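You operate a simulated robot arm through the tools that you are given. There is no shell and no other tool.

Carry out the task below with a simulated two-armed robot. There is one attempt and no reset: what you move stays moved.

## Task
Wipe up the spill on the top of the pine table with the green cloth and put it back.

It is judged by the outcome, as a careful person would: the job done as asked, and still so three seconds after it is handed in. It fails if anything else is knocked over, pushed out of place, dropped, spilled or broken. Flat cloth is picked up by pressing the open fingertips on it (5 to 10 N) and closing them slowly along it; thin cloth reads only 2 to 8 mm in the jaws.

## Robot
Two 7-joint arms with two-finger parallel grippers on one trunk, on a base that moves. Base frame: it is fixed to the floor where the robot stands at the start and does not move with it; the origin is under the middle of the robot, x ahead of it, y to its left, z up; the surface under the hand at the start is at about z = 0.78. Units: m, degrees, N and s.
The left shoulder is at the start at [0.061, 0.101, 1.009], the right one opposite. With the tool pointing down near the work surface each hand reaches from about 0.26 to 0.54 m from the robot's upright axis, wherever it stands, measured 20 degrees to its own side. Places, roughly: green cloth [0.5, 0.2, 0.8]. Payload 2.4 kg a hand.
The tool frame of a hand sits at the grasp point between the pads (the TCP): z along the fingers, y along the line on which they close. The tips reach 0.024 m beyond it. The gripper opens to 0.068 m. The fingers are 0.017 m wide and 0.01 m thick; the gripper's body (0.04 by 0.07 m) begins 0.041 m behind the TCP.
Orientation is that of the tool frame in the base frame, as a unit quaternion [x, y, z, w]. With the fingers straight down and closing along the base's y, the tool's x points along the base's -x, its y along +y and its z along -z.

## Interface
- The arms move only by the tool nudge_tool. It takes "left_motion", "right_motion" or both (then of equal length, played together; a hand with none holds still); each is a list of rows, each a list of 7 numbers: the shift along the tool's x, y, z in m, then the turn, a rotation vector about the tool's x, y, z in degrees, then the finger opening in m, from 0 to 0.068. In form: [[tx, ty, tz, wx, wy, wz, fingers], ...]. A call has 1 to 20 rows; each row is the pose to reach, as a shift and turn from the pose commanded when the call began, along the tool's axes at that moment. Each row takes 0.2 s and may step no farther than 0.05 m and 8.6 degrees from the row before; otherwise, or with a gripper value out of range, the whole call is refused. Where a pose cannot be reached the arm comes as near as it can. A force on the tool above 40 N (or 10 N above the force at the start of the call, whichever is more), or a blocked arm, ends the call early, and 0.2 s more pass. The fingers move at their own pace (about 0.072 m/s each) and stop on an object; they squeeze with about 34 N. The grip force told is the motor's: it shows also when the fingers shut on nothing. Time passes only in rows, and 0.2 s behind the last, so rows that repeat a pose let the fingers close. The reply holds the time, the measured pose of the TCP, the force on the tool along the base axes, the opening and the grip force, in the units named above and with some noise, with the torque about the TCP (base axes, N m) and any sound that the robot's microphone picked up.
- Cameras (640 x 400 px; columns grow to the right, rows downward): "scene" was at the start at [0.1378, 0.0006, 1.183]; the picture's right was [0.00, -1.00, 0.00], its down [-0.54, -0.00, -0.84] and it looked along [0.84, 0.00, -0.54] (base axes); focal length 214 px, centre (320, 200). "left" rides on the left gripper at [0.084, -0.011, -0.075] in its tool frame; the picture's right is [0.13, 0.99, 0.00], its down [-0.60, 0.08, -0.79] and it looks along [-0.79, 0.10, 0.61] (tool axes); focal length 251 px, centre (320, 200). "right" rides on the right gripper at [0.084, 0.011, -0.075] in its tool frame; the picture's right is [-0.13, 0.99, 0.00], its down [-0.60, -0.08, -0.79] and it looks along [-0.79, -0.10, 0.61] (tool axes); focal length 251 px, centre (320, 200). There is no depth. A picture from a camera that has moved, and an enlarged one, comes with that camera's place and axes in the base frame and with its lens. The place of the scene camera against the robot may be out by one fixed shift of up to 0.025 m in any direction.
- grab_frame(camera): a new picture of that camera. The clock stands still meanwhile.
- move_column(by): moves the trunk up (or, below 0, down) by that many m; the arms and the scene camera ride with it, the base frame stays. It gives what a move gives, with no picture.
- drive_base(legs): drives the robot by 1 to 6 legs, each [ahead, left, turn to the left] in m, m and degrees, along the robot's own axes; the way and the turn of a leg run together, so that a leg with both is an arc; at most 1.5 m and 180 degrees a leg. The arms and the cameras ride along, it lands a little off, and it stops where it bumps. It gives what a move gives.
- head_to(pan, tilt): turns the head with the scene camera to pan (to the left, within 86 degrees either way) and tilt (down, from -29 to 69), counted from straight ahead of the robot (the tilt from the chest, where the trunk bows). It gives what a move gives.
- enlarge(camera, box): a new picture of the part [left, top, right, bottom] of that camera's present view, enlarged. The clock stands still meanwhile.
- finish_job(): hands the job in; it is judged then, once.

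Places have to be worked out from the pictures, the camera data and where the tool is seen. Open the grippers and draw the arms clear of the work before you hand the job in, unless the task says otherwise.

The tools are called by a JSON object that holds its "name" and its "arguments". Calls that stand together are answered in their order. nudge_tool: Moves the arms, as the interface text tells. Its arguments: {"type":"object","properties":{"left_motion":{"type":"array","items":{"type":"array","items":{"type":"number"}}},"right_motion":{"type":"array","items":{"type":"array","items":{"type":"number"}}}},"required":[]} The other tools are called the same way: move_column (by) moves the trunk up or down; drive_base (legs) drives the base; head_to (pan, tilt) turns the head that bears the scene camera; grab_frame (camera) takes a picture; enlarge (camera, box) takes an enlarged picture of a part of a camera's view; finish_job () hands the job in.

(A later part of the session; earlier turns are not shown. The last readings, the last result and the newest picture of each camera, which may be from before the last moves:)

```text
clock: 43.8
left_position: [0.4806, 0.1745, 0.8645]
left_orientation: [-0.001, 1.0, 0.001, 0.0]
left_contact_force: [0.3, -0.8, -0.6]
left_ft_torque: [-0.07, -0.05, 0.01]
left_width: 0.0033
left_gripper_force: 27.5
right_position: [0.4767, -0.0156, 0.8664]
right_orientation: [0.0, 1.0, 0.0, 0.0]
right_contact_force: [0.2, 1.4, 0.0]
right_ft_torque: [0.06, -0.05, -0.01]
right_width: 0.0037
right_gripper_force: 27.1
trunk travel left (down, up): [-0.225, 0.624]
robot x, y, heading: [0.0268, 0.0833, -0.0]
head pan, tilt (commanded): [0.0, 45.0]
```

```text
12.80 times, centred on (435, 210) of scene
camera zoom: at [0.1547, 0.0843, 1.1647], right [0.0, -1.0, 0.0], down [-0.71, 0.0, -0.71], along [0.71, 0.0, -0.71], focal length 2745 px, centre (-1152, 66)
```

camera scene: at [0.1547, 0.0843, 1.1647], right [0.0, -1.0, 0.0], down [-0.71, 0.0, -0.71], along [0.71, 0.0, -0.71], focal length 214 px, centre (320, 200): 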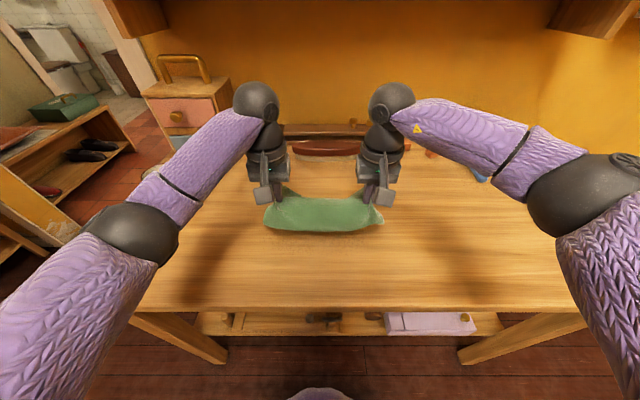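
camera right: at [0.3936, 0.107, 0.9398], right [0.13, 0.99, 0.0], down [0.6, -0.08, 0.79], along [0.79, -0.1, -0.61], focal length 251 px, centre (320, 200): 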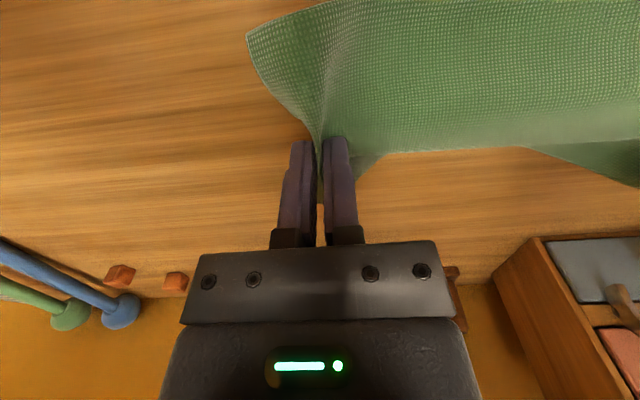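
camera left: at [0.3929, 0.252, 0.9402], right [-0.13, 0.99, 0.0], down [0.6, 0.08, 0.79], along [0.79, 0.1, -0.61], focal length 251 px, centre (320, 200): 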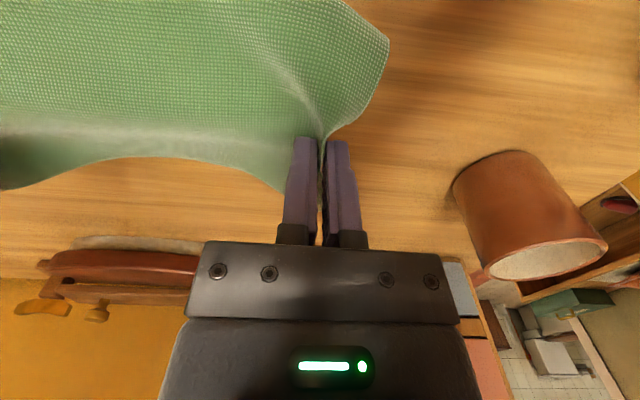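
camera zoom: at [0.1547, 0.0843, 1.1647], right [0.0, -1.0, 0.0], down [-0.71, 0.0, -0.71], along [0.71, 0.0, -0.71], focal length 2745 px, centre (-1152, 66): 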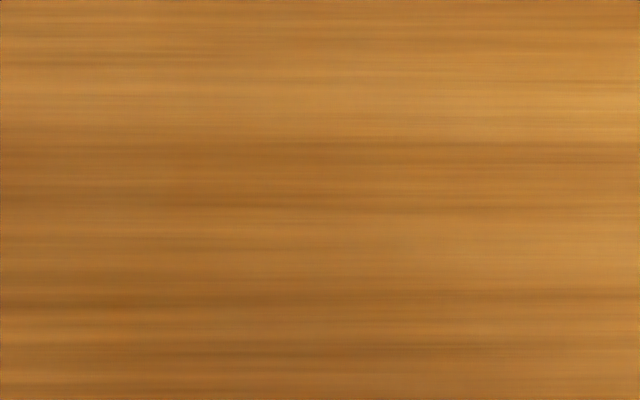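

No outline remains visible from this angle. To be sure, I'll compare from the viewpoint where the spill showed best, with the base at y≈0, still carrying the cloth.

{"name": "nudge_tool", "arguments": {"left_motion": [[0, 0.02, 0, 0, 0, 0, 0], [0, 0.04, 0, 0, 0, 0, 0]], "right_motion": [[0, 0.02, 0, 0, 0, 0, 0], [0, 0.04, 0, 0, 0, 0, 0]]}}

{"name": "drive_base", "arguments": {"legs": [[-0.025, -0.084, 0]]}}

{"name": "grab_frame", "arguments": {"camera": "scene"}}

{"name": "enlarge", "arguments": {"camera": "scene", "box": [350, 180, 440, 236]}}

{"name": "enlarge", "arguments": {"camera": "right", "box": [0, 0, 320, 200]}}

```text
clock: 44.4
left_position: [0.4821, 0.2147, 0.866]
left_orientation: [-0.001, 1.0, 0.0, 0.0]
left_contact_force: [0.0, -0.6, -0.2]
left_ft_torque: [-0.05, -0.02, -0.04]
left_width: 0.0031
left_gripper_force: 27.0
right_position: [0.4769, 0.0251, 0.8643]
right_orientation: [-0.001, 1.0, 0.0, 0.001]
right_contact_force: [0.4, 0.7, 0.3]
right_ft_torque: [0.02, 0.0, 0.0]
right_width: 0.0038
right_gripper_force: 27.3
trunk travel left (down, up): [-0.225, 0.624]
robot x, y, heading: [0.0232, 0.0869, 0.1]
head pan, tilt (commanded): [0.0, 45.0]
```

```text
clock: 45.4
left_position: [0.4574, 0.1291, 0.8656]
left_orientation: [0.001, 1.0, 0.001, 0.0]
left_contact_force: [0.1, -0.5, 0.4]
left_ft_torque: [-0.06, 0.0, 0.0]
left_width: 0.0033
left_gripper_force: 26.8
right_position: [0.4531, -0.0606, 0.8658]
right_orientation: [0.001, 1.0, 0.0, 0.0]
right_contact_force: [0.1, 2.2, -0.2]
right_ft_torque: [0.03, -0.01, -0.02]
right_width: 0.004
right_gripper_force: 27.3
trunk travel left (down, up): [-0.225, 0.624]
robot x, y, heading: [0.0031, 0.0043, -0.0]
head pan, tilt (commanded): [0.0, 45.0]
```

```text
taken
camera scene: at [0.1297, -0.0002, 1.1647], right [0.0, -1.0, 0.0], down [-0.71, 0.0, -0.71], along [0.71, 0.0, -0.71], focal length 214 px, centre (320, 200)
```

scene: 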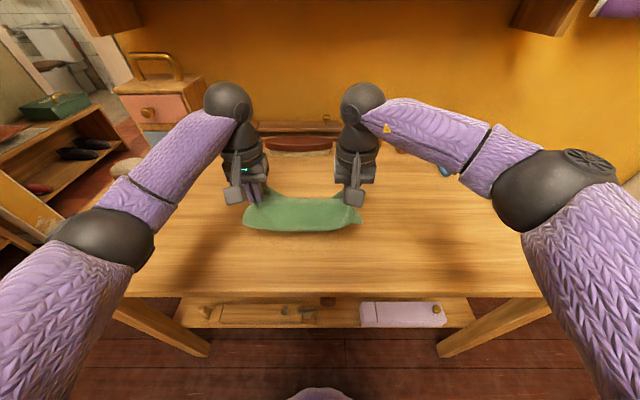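

```text
7.11 times, centred on (395, 208) of scene
camera zoom: at [0.1297, -0.0002, 1.1647], right [0.0, -1.0, 0.0], down [-0.71, 0.0, -0.71], along [0.71, 0.0, -0.71], focal length 1525 px, centre (-213, 143)
```

zoom: 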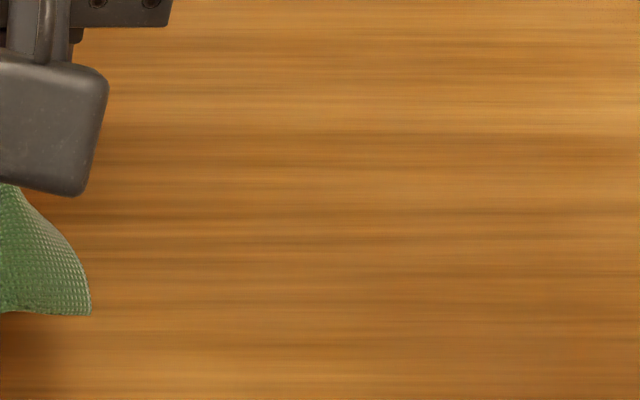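

```text
2.00 times, centred on (160, 100) of right
camera zoom: at [0.3683, -0.048, 0.9401], right [0.13, 0.99, 0.0], down [0.6, -0.08, 0.79], along [0.79, -0.1, -0.61], focal length 503 px, centre (640, 400)
```

zoom: 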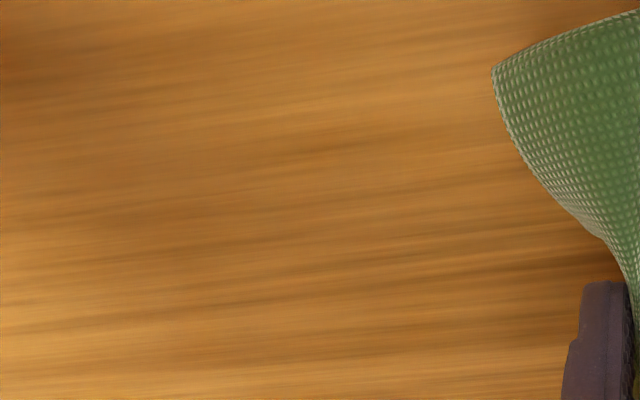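

From the same viewpoint as before, the spill's outline is gone; the table is clean there. Now I'll drive the base left 0.08 m to return the cloth to its original place.

{"name": "drive_base", "arguments": {"legs": [[0, 0.08, 0]]}}

```text
clock: 46.5
left_position: [0.457, 0.2098, 0.865]
left_orientation: [0.0, 1.0, 0.0, 0.0]
left_contact_force: [-0.5, -1.2, -0.2]
left_ft_torque: [-0.05, 0.01, 0.01]
left_width: 0.0031
left_gripper_force: 26.8
right_position: [0.4537, 0.0203, 0.866]
right_orientation: [0.001, 1.0, 0.0, 0.0]
right_contact_force: [-0.2, 1.3, -1.0]
right_ft_torque: [0.06, 0.03, -0.02]
right_width: 0.0038
right_gripper_force: 27.6
trunk travel left (down, up): [-0.225, 0.624]
robot x, y, heading: [0.0024, 0.0786, -0.2]
head pan, tilt (commanded): [0.0, 45.0]
```

Hands are at right (0.454, 0.020) and left (0.457, 0.210). I'll move to the original place, right (0.478, 0.091) and left (0.474, 0.279), and lower most of the way.

{"name": "nudge_tool", "arguments": {"left_motion": [[-0.006, 0.024, 0, 0, 0, 0, 0], [-0.012, 0.048, 0, 0, 0, 0, 0], [-0.017, 0.0695, 0, 0, 0, 0, 0], [-0.017, 0.0695, 0.012, 0, 0, 0, 0], [-0.017, 0.0695, 0.024, 0, 0, 0, 0], [-0.017, 0.0695, 0.036, 0, 0, 0, 0], [-0.017, 0.0695, 0.048, 0, 0, 0, 0]], "right_motion": [[-0.008, 0.024, 0, 0, 0, 0, 0], [-0.016, 0.048, 0, 0, 0, 0, 0], [-0.024, 0.0705, 0, 0, 0, 0, 0], [-0.024, 0.0705, 0.012, 0, 0, 0, 0], [-0.024, 0.0705, 0.024, 0, 0, 0, 0], [-0.024, 0.0705, 0.036, 0, 0, 0, 0], [-0.024, 0.0705, 0.048, 0, 0, 0, 0]]}}

{"name": "grab_frame", "arguments": {"camera": "scene"}}

{"name": "grab_frame", "arguments": {"camera": "left"}}

{"name": "grab_frame", "arguments": {"camera": "right"}}

```text
clock: 48.1
left_position: [0.4729, 0.2792, 0.8182]
left_orientation: [-0.001, 1.0, 0.0, 0.0]
left_contact_force: [0.3, -0.4, 0.1]
left_ft_torque: [-0.03, 0.0, 0.0]
left_width: 0.0032
left_gripper_force: 26.7
right_position: [0.477, 0.0913, 0.8169]
right_orientation: [0.0, 1.0, 0.0, 0.0]
right_contact_force: [-0.5, 0.7, 0.1]
right_ft_torque: [0.02, 0.01, 0.04]
right_width: 0.0037
right_gripper_force: 27.6
trunk travel left (down, up): [-0.225, 0.624]
robot x, y, heading: [0.0002, 0.0782, 0.1]
head pan, tilt (commanded): [0.0, 45.0]
```

```text
taken
camera scene: at [0.1297, 0.08, 1.1647], right [0.0, -1.0, 0.0], down [-0.71, 0.0, -0.71], along [0.71, 0.0, -0.71], focal length 214 px, centre (320, 200)
```

scene: 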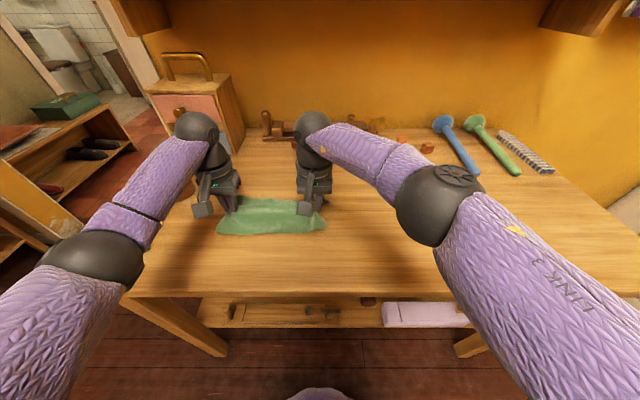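

```text
taken
camera left: at [0.3901, 0.2695, 0.8918], right [-0.13, 0.99, 0.0], down [0.6, 0.08, 0.79], along [0.79, 0.1, -0.61], focal length 251 px, centre (320, 200)
```

left: 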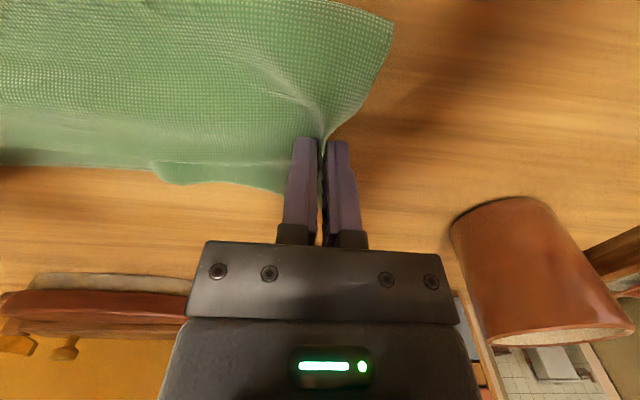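

```text
taken
camera right: at [0.392, 0.1029, 0.8922], right [0.13, 0.99, 0.0], down [0.6, -0.08, 0.79], along [0.79, -0.1, -0.61], focal length 251 px, centre (320, 200)
```

right: 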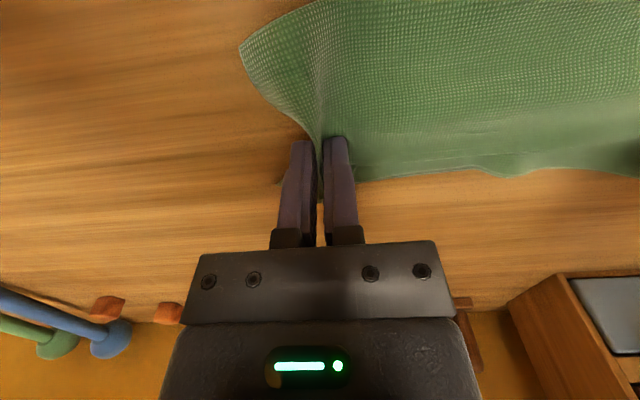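

The near half lies well out to x≈0.405, but the far half has curled under a little. I'll lift, drive the base 3.5 cm ahead, lower again, then draw the cloth back 3.5 cm along the table so the far half trails out flat.

{"name": "nudge_tool", "arguments": {"left_motion": [[0, 0, -0.02, 0, 0, 0, 0], [0, 0, -0.04, 0, 0, 0, 0], [0, 0.002, -0.06, 0, 0, 0, 0], [0, 0.003, -0.075, 0, 0, 0, 0]], "right_motion": [[0, 0, -0.02, 0, 0, 0, 0], [0, 0, -0.04, 0, 0, 0, 0], [0, -0.002, -0.06, 0, 0, 0, 0], [0, -0.003, -0.075, 0, 0, 0, 0]]}}

{"name": "drive_base", "arguments": {"legs": [[0.035, 0, 0]]}}

{"name": "grab_frame", "arguments": {"camera": "scene"}}

{"name": "grab_frame", "arguments": {"camera": "left"}}

```text
clock: 49.1
left_position: [0.473, 0.2817, 0.8909]
left_orientation: [0.0, 1.0, 0.0, -0.001]
left_contact_force: [1.0, -7.1, -0.2]
left_ft_torque: [-0.16, -0.01, 0.05]
left_width: 0.0034
left_gripper_force: 26.8
right_position: [0.4754, 0.0884, 0.8929]
right_orientation: [-0.001, 1.0, 0.001, 0.001]
right_contact_force: [0.3, 6.1, -0.8]
right_ft_torque: [0.17, 0.01, 0.03]
right_width: 0.0039
right_gripper_force: 27.4
trunk travel left (down, up): [-0.225, 0.624]
robot x, y, heading: [-0.0003, 0.0784, 0.1]
head pan, tilt (commanded): [0.0, 45.0]
```

```text
clock: 50.0
left_position: [0.5087, 0.2825, 0.8917]
left_orientation: [0.0, 1.0, 0.0, 0.001]
left_contact_force: [-0.1, -8.0, 0.1]
left_ft_torque: [-0.17, -0.02, 0.02]
left_width: 0.0034
left_gripper_force: 27.3
right_position: [0.5128, 0.0878, 0.8918]
right_orientation: [0.001, 1.0, 0.0, 0.0]
right_contact_force: [-0.8, 8.0, -0.6]
right_ft_torque: [0.23, 0.01, 0.02]
right_width: 0.0041
right_gripper_force: 27.9
trunk travel left (down, up): [-0.225, 0.624]
robot x, y, heading: [0.0334, 0.0843, -0.0]
head pan, tilt (commanded): [0.0, 45.0]
```

```text
taken
camera scene: at [0.1651, 0.08, 1.1647], right [0.0, -1.0, 0.0], down [-0.71, 0.0, -0.71], along [0.71, 0.0, -0.71], focal length 214 px, centre (320, 200)
```

scene: 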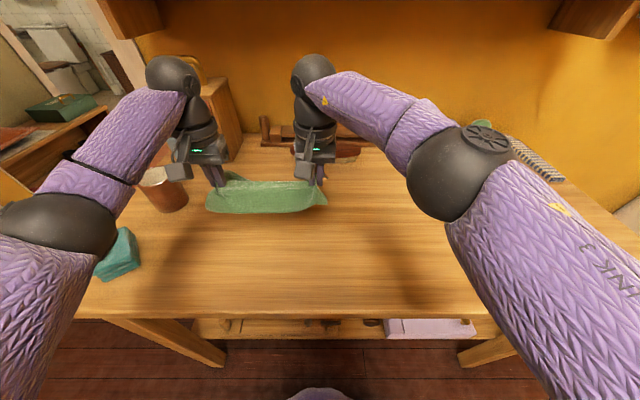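

```text
taken
camera left: at [0.4254, 0.2722, 0.9661], right [-0.13, 0.99, 0.0], down [0.6, 0.08, 0.79], along [0.79, 0.1, -0.61], focal length 251 px, centre (320, 200)
```

left: 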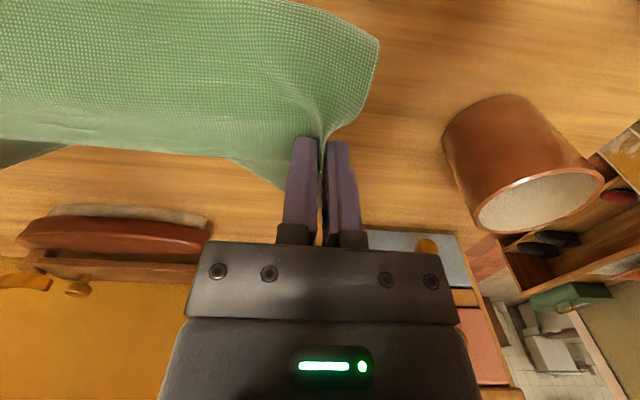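

The cloth is taut (about 8 N) and hangs evenly. I'll lower it, then draw it toward the robot as it lands so the far half trails flat.

{"name": "nudge_tool", "arguments": {"left_motion": [[0, 0, 0.02, 0, 0, 0, 0], [0, 0, 0.035, 0, 0, 0, 0], [0, 0, 0.047, 0, 0, 0, 0], [0.003, 0, 0.055, 0, 0, 0, 0], [0.009, 0, 0.062, 0, 0, 0, 0], [0.015, 0, 0.069, 0, 0, 0, 0], [0.021, 0, 0.075, 0, 0, 0, 0], [0.027, 0, 0.08, 0, 0, 0, 0], [0.033, 0, 0.083, 0, 0, 0, 0], [0.036, 0, 0.084, 0, 0, 0, 0]], "right_motion": [[0, 0, 0.02, 0, 0, 0, 0], [0, 0, 0.035, 0, 0, 0, 0], [0, 0, 0.047, 0, 0, 0, 0], [0.003, 0, 0.055, 0, 0, 0, 0], [0.009, 0, 0.062, 0, 0, 0, 0], [0.015, 0, 0.069, 0, 0, 0, 0], [0.021, 0, 0.075, 0, 0, 0, 0], [0.027, 0, 0.08, 0, 0, 0, 0], [0.033, 0, 0.083, 0, 0, 0, 0], [0.036, 0, 0.084, 0, 0, 0, 0]]}}

{"name": "grab_frame", "arguments": {"camera": "scene"}}

{"name": "enlarge", "arguments": {"camera": "scene", "box": [180, 160, 360, 272]}}

{"name": "grab_frame", "arguments": {"camera": "left"}}

{"name": "grab_frame", "arguments": {"camera": "right"}}

```text
clock: 52.2
left_position: [0.4735, 0.2821, 0.8082]
left_orientation: [0.0, 1.0, 0.0, 0.0]
left_contact_force: [0.6, -8.6, 0.4]
left_ft_torque: [-0.17, -0.02, 0.02]
left_width: 0.0031
left_gripper_force: 27.7
right_position: [0.4746, 0.0882, 0.8085]
right_orientation: [0.001, 1.0, 0.001, 0.0]
right_contact_force: [-0.1, 8.4, 0.8]
right_ft_torque: [0.24, 0.0, 0.03]
right_width: 0.004
right_gripper_force: 27.4
trunk travel left (down, up): [-0.225, 0.624]
robot x, y, heading: [0.0352, 0.0832, 0.1]
head pan, tilt (commanded): [0.0, 45.0]
```

```text
taken
camera scene: at [0.1649, 0.08, 1.1648], right [0.0, -1.0, 0.0], down [-0.71, 0.0, -0.71], along [0.71, 0.0, -0.71], focal length 214 px, centre (320, 200)
```

scene: 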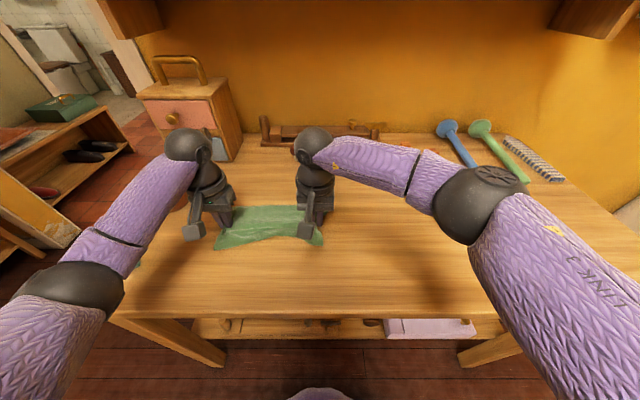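

```text
3.56 times, centred on (270, 216) of scene
camera zoom: at [0.1649, 0.08, 1.1648], right [0.0, -1.0, 0.0], down [-0.71, 0.0, -0.71], along [0.71, 0.0, -0.71], focal length 763 px, centre (498, 143)
```

zoom: 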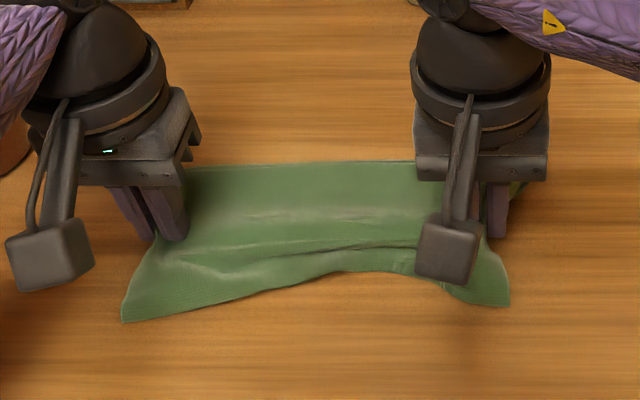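

```text
taken
camera left: at [0.3891, 0.2721, 0.8823], right [-0.13, 0.99, 0.0], down [0.6, 0.08, 0.79], along [0.79, 0.1, -0.61], focal length 251 px, centre (320, 200)
```

left: 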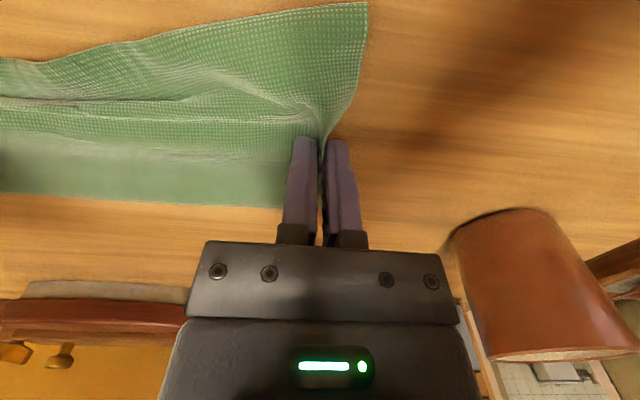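

```text
taken
camera right: at [0.3905, 0.1005, 0.8835], right [0.13, 0.99, 0.0], down [0.6, -0.08, 0.79], along [0.79, -0.1, -0.61], focal length 251 px, centre (320, 200)
```

right: 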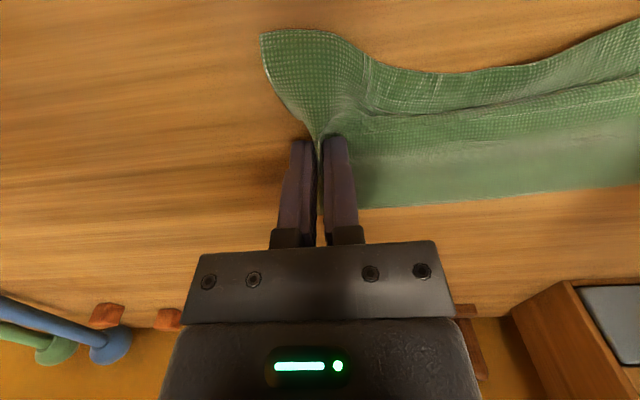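

Now the far half is flat but the near half is rucked by about 2.5 cm. I'll lift and lower again with a smaller drag of about 1.5 cm, aiming between the two results.

{"name": "nudge_tool", "arguments": {"left_motion": [[0, 0, -0.02, 0, 0, 0, 0], [0, 0, -0.04, 0, 0, 0, 0], [-0.006, 0, -0.06, 0, 0, 0, 0], [-0.012, 0, -0.08, 0, 0, 0, 0], [-0.018, 0, -0.09, 0, 0, 0, 0], [-0.018, 0, -0.09, 0, 0, 0, 0], [-0.018, 0, -0.075, 0, 0, 0, 0], [-0.018, 0, -0.06, 0, 0, 0, 0], [-0.018, 0, -0.048, 0, 0, 0, 0], [-0.018, 0, -0.038, 0, 0, 0, 0], [-0.016, 0, -0.03, 0, 0, 0, 0], [-0.013, 0, -0.022, 0, 0, 0, 0], [-0.01, 0, -0.015, 0, 0, 0, 0], [-0.007, 0, -0.008, 0, 0, 0, 0], [-0.004, 0, -0.002, 0, 0, 0, 0], [-0.002, 0, 0.0, 0, 0, 0, 0]], "right_motion": [[0, 0, -0.02, 0, 0, 0, 0], [0, 0, -0.04, 0, 0, 0, 0], [-0.006, 0, -0.06, 0, 0, 0, 0], [-0.012, 0, -0.08, 0, 0, 0, 0], [-0.018, 0, -0.09, 0, 0, 0, 0], [-0.018, 0, -0.09, 0, 0, 0, 0], [-0.018, 0, -0.075, 0, 0, 0, 0], [-0.018, 0, -0.06, 0, 0, 0, 0], [-0.018, 0, -0.048, 0, 0, 0, 0], [-0.018, 0, -0.038, 0, 0, 0, 0], [-0.016, 0, -0.03, 0, 0, 0, 0], [-0.013, 0, -0.022, 0, 0, 0, 0], [-0.01, 0, -0.015, 0, 0, 0, 0], [-0.007, 0, -0.008, 0, 0, 0, 0], [-0.004, 0, -0.002, 0, 0, 0, 0], [-0.002, 0, 0.0, 0, 0, 0, 0]]}}

{"name": "enlarge", "arguments": {"camera": "scene", "box": [180, 160, 360, 272]}}

{"name": "grab_frame", "arguments": {"camera": "left"}}

{"name": "grab_frame", "arguments": {"camera": "right"}}

```text
clock: 55.6
left_position: [0.475, 0.2821, 0.807]
left_orientation: [0.0, 1.0, -0.001, 0.0]
left_contact_force: [0.6, -7.3, -0.2]
left_ft_torque: [-0.14, 0.02, 0.06]
left_width: 0.0035
left_gripper_force: 27.4
right_position: [0.4773, 0.0887, 0.8101]
right_orientation: [0.0, 1.0, 0.002, 0.0]
right_contact_force: [0.1, 7.0, 2.2]
right_ft_torque: [0.21, 0.0, 0.02]
right_width: 0.004
right_gripper_force: 27.5
trunk travel left (down, up): [-0.225, 0.624]
robot x, y, heading: [0.0356, 0.0776, 0.1]
head pan, tilt (commanded): [0.0, 45.0]
```

```text
3.56 times, centred on (270, 216) of scene
camera zoom: at [0.1649, 0.08, 1.1648], right [0.0, -1.0, 0.0], down [-0.71, 0.0, -0.71], along [0.71, 0.0, -0.71], focal length 763 px, centre (498, 143)
```

zoom: 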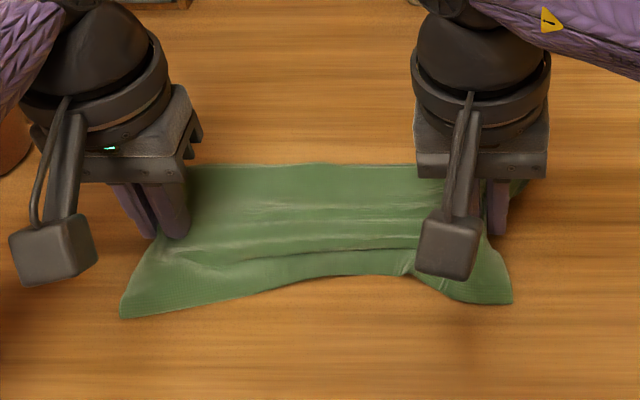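

```text
taken
camera left: at [0.3915, 0.2719, 0.8821], right [-0.13, 0.99, 0.0], down [0.6, 0.08, 0.79], along [0.79, 0.1, -0.61], focal length 251 px, centre (320, 200)
```

left: 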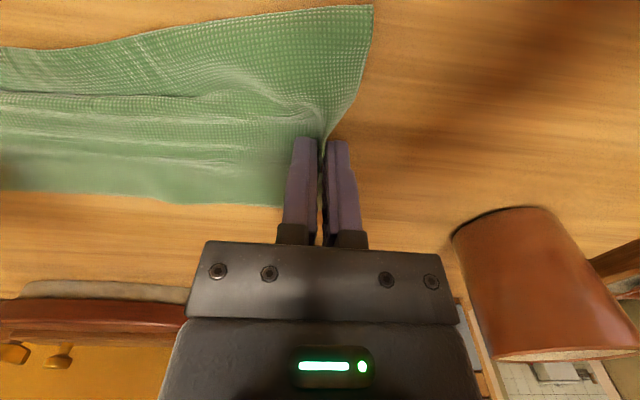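

```text
taken
camera right: at [0.3926, 0.1004, 0.8834], right [0.13, 0.99, 0.0], down [0.6, -0.08, 0.79], along [0.79, -0.1, -0.61], focal length 251 px, centre (320, 200)
```

right: 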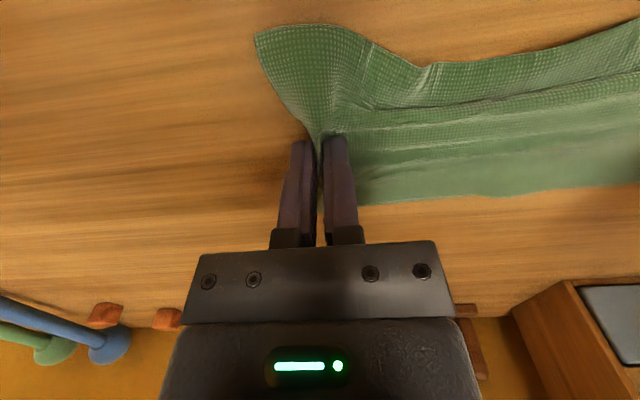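

The tension is drawing the edges in. I'll relax it and release by opening slowly while moving each hand outward, so the inner fingers don't push the cloth, then rise.

{"name": "nudge_tool", "arguments": {"left_motion": [[0, -0.002, 0, 0, 0, 0, 0], [0, -0.002, 0.001, 0, 0, 0, 0], [0, 0.0, 0.001, 0, 0, 0, 0.006], [0, 0.002, 0.001, 0, 0, 0, 0.01], [0, 0.004, 0.001, 0, 0, 0, 0.014], [0, 0.006, 0.001, 0, 0, 0, 0.018], [0, 0.008, 0.001, 0, 0, 0, 0.022], [0, 0.01, 0.001, 0, 0, 0, 0.026], [0, 0.012, 0.0, 0, 0, 0, 0.03]], "right_motion": [[0, 0.002, 0, 0, 0, 0, 0], [0, 0.002, 0.001, 0, 0, 0, 0], [0, 0.0, 0.001, 0, 0, 0, 0.006], [0, -0.002, 0.001, 0, 0, 0, 0.01], [0, -0.004, 0.001, 0, 0, 0, 0.014], [0, -0.006, 0.001, 0, 0, 0, 0.018], [0, -0.008, 0.001, 0, 0, 0, 0.022], [0, -0.01, 0.001, 0, 0, 0, 0.026], [0, -0.012, 0.0, 0, 0, 0, 0.03]]}}

{"name": "enlarge", "arguments": {"camera": "scene", "box": [180, 160, 360, 272]}}

{"name": "grab_frame", "arguments": {"camera": "left"}}

{"name": "grab_frame", "arguments": {"camera": "right"}}

```text
clock: 57.6
left_position: [0.4734, 0.2937, 0.8078]
left_orientation: [0.0, 1.0, 0.001, 0.001]
left_contact_force: [0.4, -0.2, -0.2]
left_ft_torque: [0.0, -0.01, -0.01]
left_width: 0.0302
left_gripper_force: 0.1
right_position: [0.476, 0.0764, 0.8093]
right_orientation: [0.001, 1.0, 0.0, 0.0]
right_contact_force: [0.3, 0.2, -0.1]
right_ft_torque: [0.0, 0.0, -0.01]
right_width: 0.0303
right_gripper_force: 0.1
trunk travel left (down, up): [-0.225, 0.624]
robot x, y, heading: [0.0335, 0.0819, 0.1]
head pan, tilt (commanded): [0.0, 45.0]
```

```text
3.56 times, centred on (270, 216) of scene
camera zoom: at [0.1649, 0.08, 1.1647], right [0.0, -1.0, 0.0], down [-0.71, 0.0, -0.71], along [0.71, 0.0, -0.71], focal length 763 px, centre (498, 143)
```

zoom: 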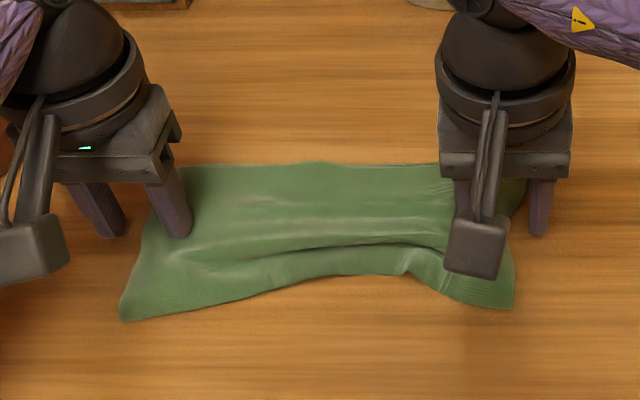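

```text
taken
camera left: at [0.3914, 0.284, 0.8823], right [-0.13, 0.99, 0.0], down [0.6, 0.08, 0.79], along [0.79, 0.1, -0.61], focal length 251 px, centre (320, 200)
```

left: 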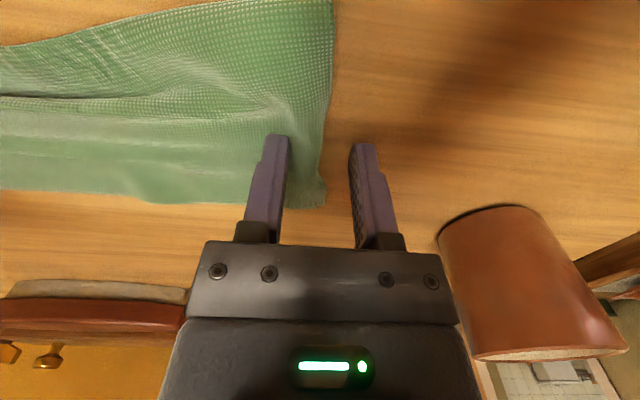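

```text
taken
camera right: at [0.3928, 0.0883, 0.8837], right [0.13, 0.99, 0.0], down [0.6, -0.08, 0.79], along [0.79, -0.1, -0.61], focal length 251 px, centre (320, 200)
```

right: 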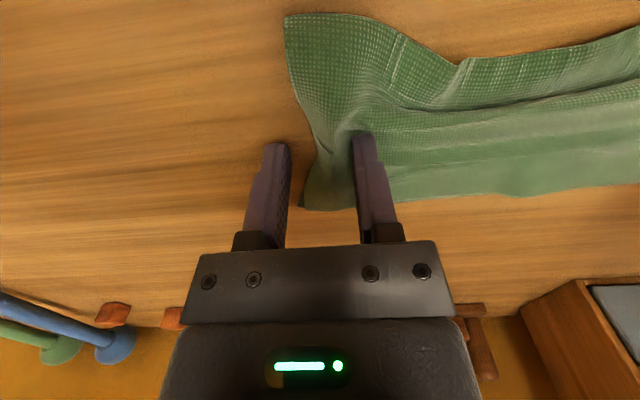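

Both ends released and spread outward. I'll raise both hands straight up and inspect the cloth.

{"name": "nudge_tool", "arguments": {"left_motion": [[0, 0.001, -0.01, 0, 0, 0, 0.032], [0, 0.001, -0.025, 0, 0, 0, 0.032], [0, 0, -0.04, 0, 0, 0, 0.03], [0, 0, -0.06, 0, 0, 0, 0.03], [0, 0, -0.08, 0, 0, 0, 0.03]], "right_motion": [[0, -0.001, -0.01, 0, 0, 0, 0.032], [0, -0.001, -0.025, 0, 0, 0, 0.032], [0, 0, -0.04, 0, 0, 0, 0.03], [0, -0.02, -0.06, 0, 0, 0, 0.03], [0, -0.05, -0.08, 0, 0, 0, 0.03]]}}

{"name": "grab_frame", "arguments": {"camera": "scene"}}

{"name": "enlarge", "arguments": {"camera": "scene", "box": [180, 160, 360, 272]}}

{"name": "grab_frame", "arguments": {"camera": "left"}}

{"name": "grab_frame", "arguments": {"camera": "right"}}

```text
clock: 58.8
left_position: [0.4756, 0.2949, 0.8867]
left_orientation: [0.0, 1.0, 0.0, 0.0]
left_contact_force: [-0.8, 0.6, -1.5]
left_ft_torque: [0.01, -0.02, 0.0]
left_width: 0.03
left_gripper_force: 0.2
right_position: [0.4776, 0.0251, 0.8873]
right_orientation: [0.001, 1.0, 0.0, 0.0]
right_contact_force: [0.1, -0.5, 0.3]
right_ft_torque: [-0.01, -0.01, 0.01]
right_width: 0.03
right_gripper_force: 0.1
trunk travel left (down, up): [-0.225, 0.624]
robot x, y, heading: [0.0365, 0.0785, 0.0]
head pan, tilt (commanded): [0.0, 45.0]
```

```text
taken
camera scene: at [0.1649, 0.08, 1.1647], right [0.0, -1.0, 0.0], down [-0.71, 0.0, -0.71], along [0.71, 0.0, -0.71], focal length 214 px, centre (320, 200)
```

scene: 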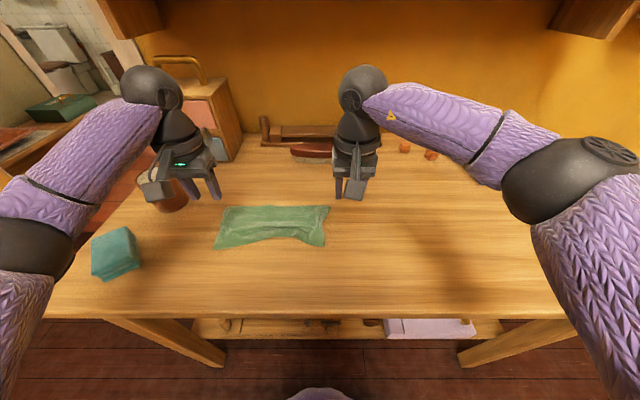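

```text
3.56 times, centred on (270, 216) of scene
camera zoom: at [0.1649, 0.08, 1.1647], right [0.0, -1.0, 0.0], down [-0.71, 0.0, -0.71], along [0.71, 0.0, -0.71], focal length 763 px, centre (498, 143)
```

zoom: 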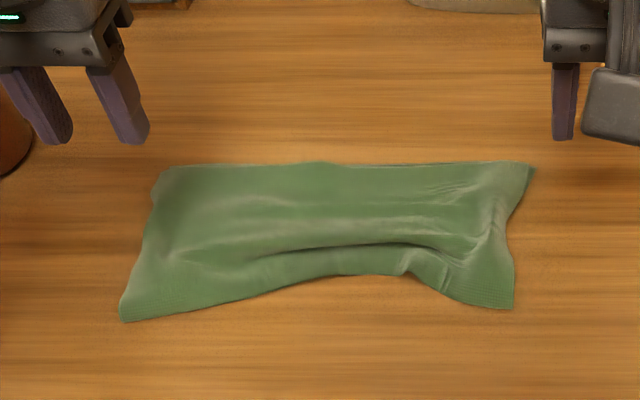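

```text
taken
camera left: at [0.3909, 0.2843, 0.9628], right [-0.13, 0.99, 0.0], down [0.6, 0.08, 0.79], along [0.79, 0.1, -0.61], focal length 251 px, centre (320, 200)
```

left: 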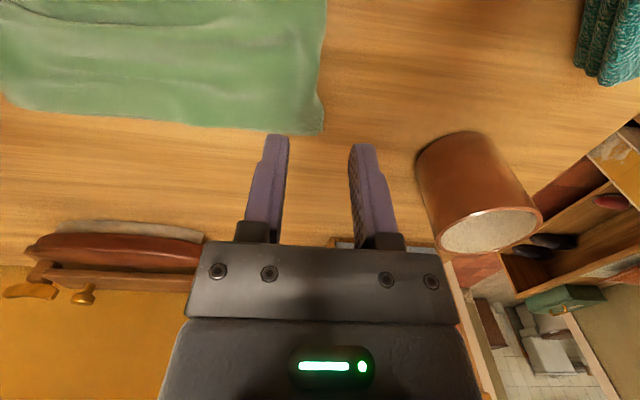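

```text
taken
camera right: at [0.3932, 0.0365, 0.9628], right [0.13, 0.99, 0.0], down [0.6, -0.08, 0.79], along [0.79, -0.1, -0.61], focal length 251 px, centre (320, 200)
```

right: 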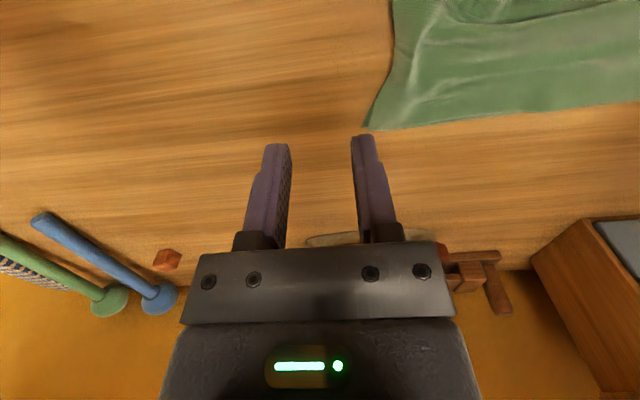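

The cloth is back within about 1 cm of its original outline, but a ruck runs along the near middle (x≈0.454, y≈0.09–0.22). I'll bring the right hand, fingers open, over the strip between the ruck and the near edge to draw it flat toward the robot.

{"name": "nudge_tool", "arguments": {"right_motion": [[0.01, 0.03, 0, 0, 0, 0, 0.05], [0.02, 0.06, 0, 0, 0, 0, 0.068], [0.03, 0.09, 0.01, 0, 0, 0, 0.068], [0.03, 0.115, 0.03, 0, 0, 0, 0.068], [0.03, 0.115, 0.05, 0, 0, 0, 0.068], [0.03, 0.115, 0.066, 0, 0, 0, 0.068]]}}

{"name": "grab_frame", "arguments": {"camera": "right"}}

{"name": "enlarge", "arguments": {"camera": "scene", "box": [180, 160, 360, 272]}}

```text
clock: 60.2
left_position: [0.4756, 0.2933, 0.8879]
left_orientation: [0.0, 1.0, 0.0, -0.001]
left_contact_force: [0.1, 0.1, -0.5]
left_ft_torque: [0.0, 0.01, -0.02]
left_width: 0.0299
left_gripper_force: 0.1
right_position: [0.4464, 0.1412, 0.823]
right_orientation: [0.0, 1.0, 0.0, 0.0]
right_contact_force: [-0.2, 0.0, 0.2]
right_ft_torque: [-0.03, 0.01, 0.01]
right_width: 0.068
right_gripper_force: 0.0
trunk travel left (down, up): [-0.225, 0.624]
robot x, y, heading: [0.0363, 0.0756, 0.2]
head pan, tilt (commanded): [0.0, 45.0]
```

```text
taken
camera right: at [0.3628, 0.153, 0.8977], right [0.13, 0.99, 0.0], down [0.6, -0.08, 0.79], along [0.79, -0.1, -0.61], focal length 251 px, centre (320, 200)
```

right: 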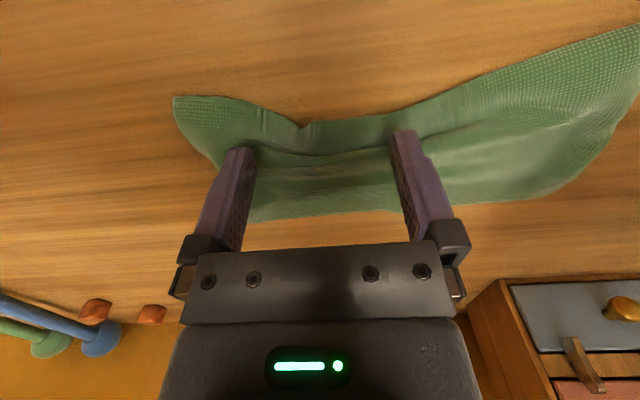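

```text
3.56 times, centred on (270, 216) of scene
camera zoom: at [0.165, 0.08, 1.1647], right [0.0, -1.0, 0.0], down [-0.71, 0.0, -0.71], along [0.71, 0.0, -0.71], focal length 763 px, centre (498, 143)
```

zoom: 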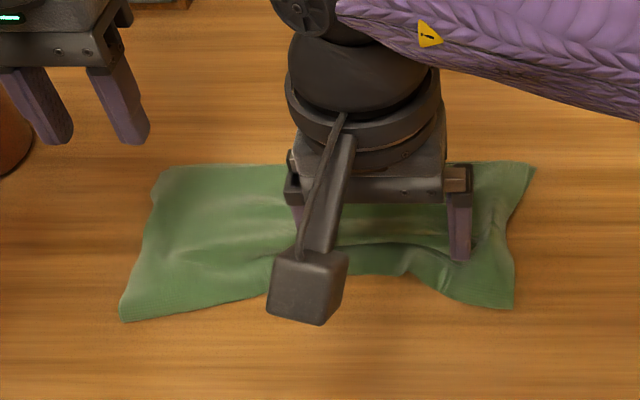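

The left finger would land right on the near edge, so I'll shift about 8 mm farther away and lower to light contact.

{"name": "nudge_tool", "arguments": {"right_motion": [[-0.008, -0.005, 0.004, 0, 0, 0, 0.068], [-0.008, -0.005, 0.009, 0, 0, 0, 0.068], [-0.008, -0.005, 0.013, 0, 0, 0, 0.068], [-0.008, -0.005, 0.016, 0, 0, 0, 0.068]]}}

```text
clock: 61.2
left_position: [0.4747, 0.2944, 0.8881]
left_orientation: [0.0, 1.0, 0.001, 0.0]
left_contact_force: [0.1, -0.1, 0.5]
left_ft_torque: [0.03, 0.01, -0.02]
left_width: 0.03
left_gripper_force: 0.1
right_position: [0.4563, 0.1362, 0.808]
right_orientation: [0.002, 1.0, 0.0, 0.0]
right_contact_force: [0.6, 0.7, 1.1]
right_ft_torque: [0.06, -0.04, 0.02]
right_width: 0.068
right_gripper_force: 0.1
trunk travel left (down, up): [-0.225, 0.624]
robot x, y, heading: [0.0374, 0.0801, -0.2]
head pan, tilt (commanded): [0.0, 45.0]
```

Light contact (about 1 N). I'll press about 2 mm more and drag 2.5 cm toward the robot.

{"name": "nudge_tool", "arguments": {"right_motion": [[0, 0, 0.0015, 0, 0, 0, 0.068], [0, 0, 0.0022, 0, 0, 0, 0.068], [0.005, 0, 0.0022, 0, 0, 0, 0.068], [0.01, 0, 0.0022, 0, 0, 0, 0.068], [0.015, 0, 0.0022, 0, 0, 0, 0.068], [0.02, 0, 0.0022, 0, 0, 0, 0.068], [0.025, 0, 0.0022, 0, 0, 0, 0.068]]}}

{"name": "grab_frame", "arguments": {"camera": "right"}}

{"name": "enlarge", "arguments": {"camera": "scene", "box": [180, 160, 360, 272]}}

```text
clock: 62.8
left_position: [0.4734, 0.2932, 0.8876]
left_orientation: [0.0, 1.0, 0.001, 0.001]
left_contact_force: [0.0, 0.3, -0.1]
left_ft_torque: [0.02, -0.03, 0.01]
left_width: 0.0301
left_gripper_force: 0.2
right_position: [0.4298, 0.1363, 0.8066]
right_orientation: [0.001, 1.0, 0.002, 0.001]
right_contact_force: [12.3, -0.6, 36.0]
right_ft_torque: [1.01, -0.51, -0.35]
right_width: 0.0677
right_gripper_force: 0.0
trunk travel left (down, up): [-0.225, 0.624]
robot x, y, heading: [0.0346, 0.0803, -0.0]
head pan, tilt (commanded): [0.0, 45.0]
```

```text
taken
camera right: at [0.3455, 0.148, 0.8806], right [0.13, 0.99, 0.0], down [0.6, -0.08, 0.79], along [0.79, -0.1, -0.61], focal length 251 px, centre (320, 200)
```

right: 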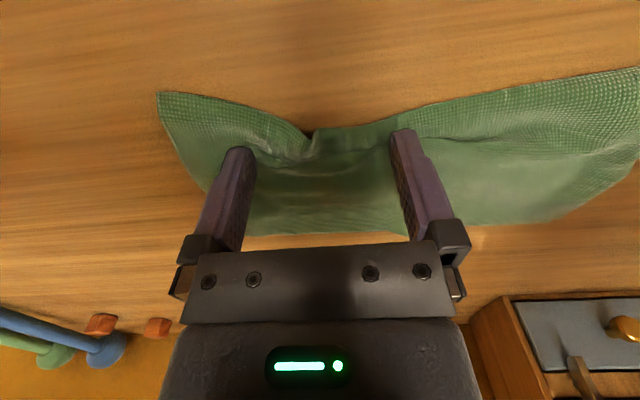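

```text
3.56 times, centred on (270, 216) of scene
camera zoom: at [0.1642, 0.0796, 1.165], right [0.0, -1.0, 0.0], down [-0.71, 0.0, -0.71], along [0.71, 0.0, -0.71], focal length 763 px, centre (498, 143)
```

zoom: 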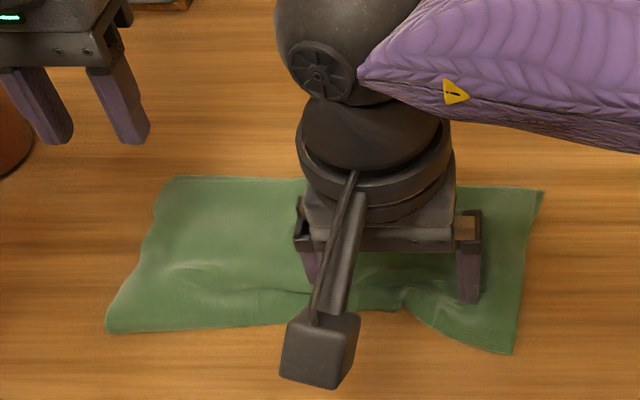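

The ruck flattened, but the pressing force rose to 36 N and the whole cloth slid a bit toward the robot. I'll lift off and look.

{"name": "nudge_tool", "arguments": {"right_motion": [[0, 0, -0.01, 0, 0, 0, 0.068], [0, 0, -0.03, 0, 0, 0, 0.068], [0, -0.03, -0.05, 0, 0, 0, 0.068], [-0.02, -0.07, -0.07, 0, 0, 0, 0.068], [-0.04, -0.11, -0.08, 0, 0, 0, 0.068], [-0.045, -0.13, -0.08, 0, 0, 0, 0.068]]}}

{"name": "enlarge", "arguments": {"camera": "scene", "box": [180, 160, 360, 272]}}

{"name": "grab_frame", "arguments": {"camera": "left"}}

{"name": "grab_frame", "arguments": {"camera": "right"}}

```text
clock: 64.2
left_position: [0.4752, 0.2928, 0.8872]
left_orientation: [0.001, 1.0, 0.001, 0.0]
left_contact_force: [0.6, -0.3, -0.5]
left_ft_torque: [-0.02, 0.0, -0.02]
left_width: 0.0301
left_gripper_force: 0.0
right_position: [0.4751, 0.0045, 0.8842]
right_orientation: [0.0, 1.0, 0.0, 0.0]
right_contact_force: [-0.9, -0.8, 0.3]
right_ft_torque: [-0.01, 0.02, 0.0]
right_width: 0.068
right_gripper_force: 0.0
trunk travel left (down, up): [-0.225, 0.624]
robot x, y, heading: [0.0342, 0.0813, 0.1]
head pan, tilt (commanded): [0.0, 45.0]
```

```text
3.56 times, centred on (270, 216) of scene
camera zoom: at [0.165, 0.08, 1.1647], right [0.0, -1.0, 0.0], down [-0.71, 0.0, -0.71], along [0.71, 0.0, -0.71], focal length 763 px, centre (498, 143)
```

zoom: 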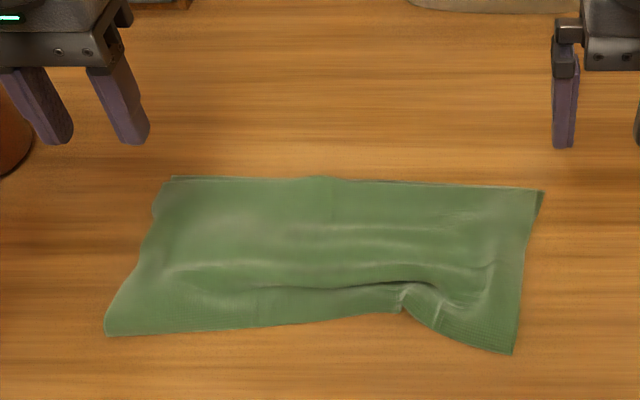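

```text
taken
camera left: at [0.391, 0.2843, 0.9625], right [-0.13, 0.99, 0.0], down [0.6, 0.08, 0.79], along [0.79, 0.1, -0.61], focal length 251 px, centre (320, 200)
```

left: 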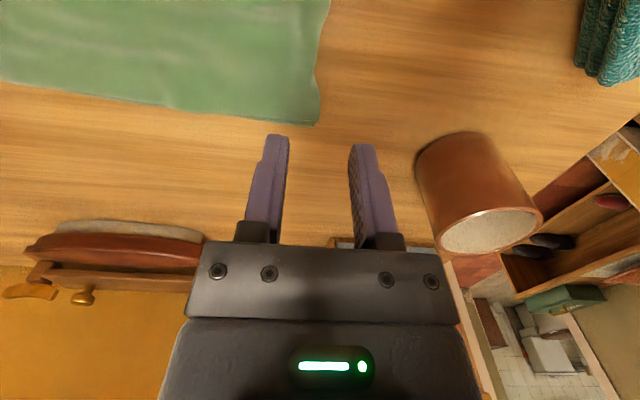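

```text
taken
camera right: at [0.3908, 0.0173, 0.9595], right [0.13, 0.99, 0.0], down [0.6, -0.08, 0.79], along [0.79, -0.1, -0.61], focal length 251 px, centre (320, 200)
```

right: 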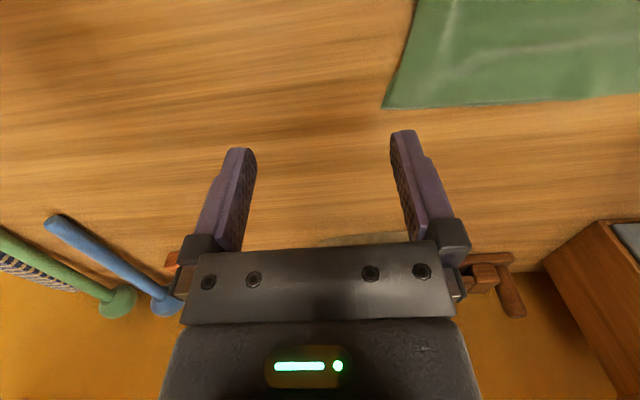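

The right side of the cloth has slid about 3 cm toward the robot and a ruck remains. I'll redo the laying: grip the two far corners, lift, and lay the cloth down from the near edge outward. First I drive 3 cm ahead for reach.

{"name": "drive_base", "arguments": {"legs": [[0.03, 0, 0]]}}

{"name": "grab_frame", "arguments": {"camera": "left"}}

{"name": "grab_frame", "arguments": {"camera": "right"}}

{"name": "grab_frame", "arguments": {"camera": "scene"}}

```text
clock: 65.0
left_position: [0.5037, 0.2943, 0.8869]
left_orientation: [0.001, 1.0, 0.0, 0.0]
left_contact_force: [0.1, -0.2, 0.6]
left_ft_torque: [-0.01, -0.02, -0.02]
left_width: 0.0299
left_gripper_force: 0.1
right_position: [0.5039, 0.005, 0.8847]
right_orientation: [0.0, 1.0, 0.001, 0.0]
right_contact_force: [-0.1, 0.3, 0.3]
right_ft_torque: [0.0, -0.01, 0.0]
right_width: 0.0681
right_gripper_force: 0.0
trunk travel left (down, up): [-0.225, 0.624]
robot x, y, heading: [0.0686, 0.0807, -0.0]
head pan, tilt (commanded): [0.0, 45.0]
```

```text
taken
camera left: at [0.4211, 0.2843, 0.9625], right [-0.13, 0.99, 0.0], down [0.6, 0.08, 0.79], along [0.79, 0.1, -0.61], focal length 251 px, centre (320, 200)
```

left: 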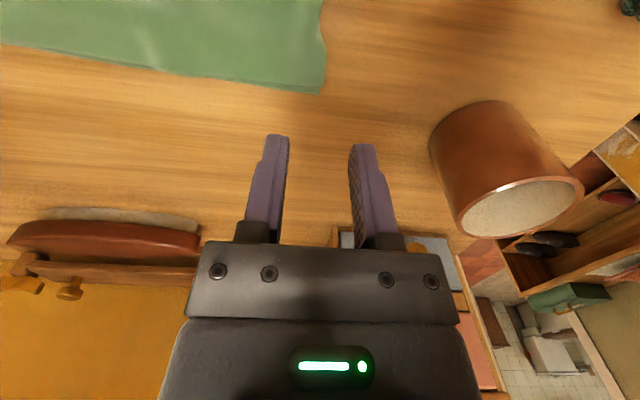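

```text
taken
camera right: at [0.4208, 0.0177, 0.9593], right [0.13, 0.99, 0.0], down [0.6, -0.08, 0.79], along [0.79, -0.1, -0.61], focal length 251 px, centre (320, 200)
```

right: 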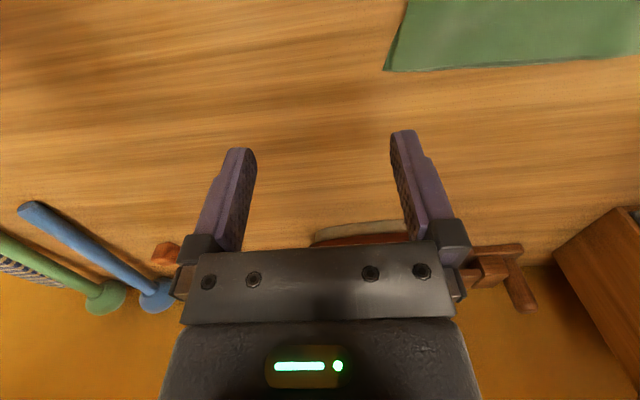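

```text
taken
camera scene: at [0.195, 0.08, 1.1647], right [0.0, -1.0, 0.0], down [-0.71, 0.0, -0.71], along [0.71, 0.0, -0.71], focal length 214 px, centre (320, 200)
```

scene: 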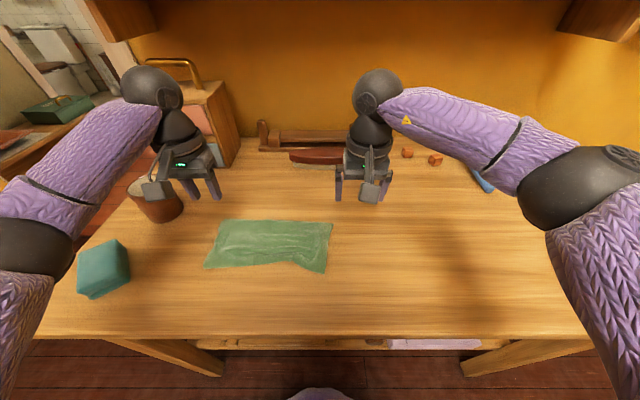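

The far-right corner is at (0.510, 0.052) and the far-left at (0.522, 0.297). I'll position both hands to straddle the side edges about 14 mm in from those corners, stopping above contact.

{"name": "nudge_tool", "arguments": {"left_motion": [[-0.002, -0.003, 0.0, 0, 0, 0, 0.04], [-0.005, -0.006, 0.0, 0, 0, 0, 0.04], [-0.005, -0.009, 0.015, 0, 0, 0, 0.04], [-0.005, -0.009, 0.035, 0, 0, 0, 0.04], [-0.005, -0.009, 0.055, 0, 0, 0, 0.04], [-0.005, -0.009, 0.07, 0, 0, 0, 0.04]], "right_motion": [[0.004, 0.025, 0, 0, 0, 0, 0.04], [0.0085, 0.05, 0, 0, 0, 0, 0.04], [0.0085, 0.063, 0.015, 0, 0, 0, 0.04], [0.0085, 0.063, 0.035, 0, 0, 0, 0.04], [0.0085, 0.063, 0.055, 0, 0, 0, 0.04], [0.0085, 0.063, 0.068, 0, 0, 0, 0.04]]}}

{"name": "grab_frame", "arguments": {"camera": "left"}}

{"name": "grab_frame", "arguments": {"camera": "right"}}

```text
clock: 66.4
left_position: [0.5099, 0.2856, 0.818]
left_orientation: [0.0, 1.0, 0.0, -0.001]
left_contact_force: [0.1, 0.8, 0.4]
left_ft_torque: [-0.01, 0.01, -0.01]
left_width: 0.0398
left_gripper_force: 0.0
right_position: [0.4973, 0.0685, 0.8177]
right_orientation: [0.001, 1.0, 0.0, 0.0]
right_contact_force: [-0.2, -0.7, -0.3]
right_ft_torque: [-0.02, 0.0, -0.01]
right_width: 0.0398
right_gripper_force: 0.1
trunk travel left (down, up): [-0.225, 0.624]
robot x, y, heading: [0.0685, 0.0787, 0.0]
head pan, tilt (commanded): [0.0, 45.0]
```

```text
taken
camera left: at [0.4261, 0.2753, 0.8918], right [-0.13, 0.99, 0.0], down [0.6, 0.08, 0.79], along [0.79, 0.1, -0.61], focal length 251 px, centre (320, 200)
```

left: 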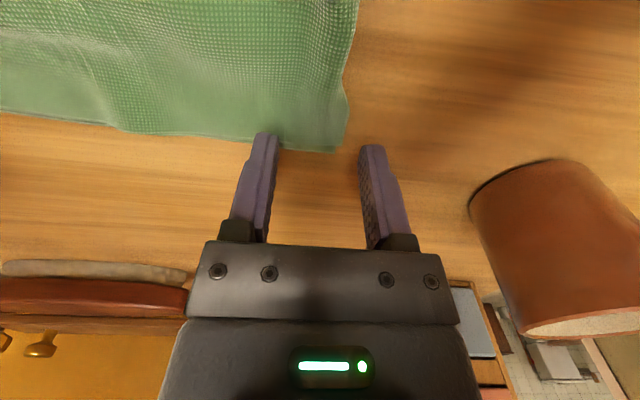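

```text
taken
camera right: at [0.4125, 0.0809, 0.8918], right [0.13, 0.99, 0.0], down [0.6, -0.08, 0.79], along [0.79, -0.1, -0.61], focal length 251 px, centre (320, 200)
```

right: 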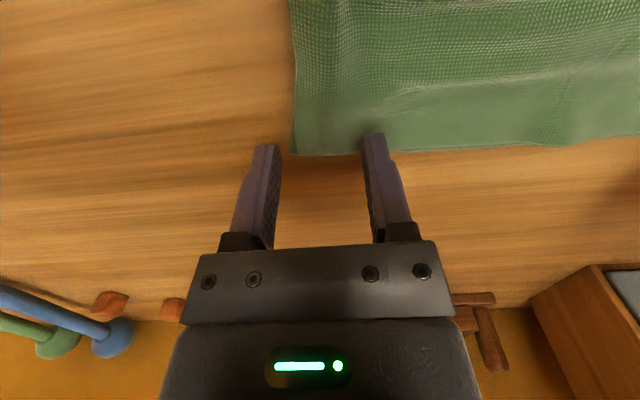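

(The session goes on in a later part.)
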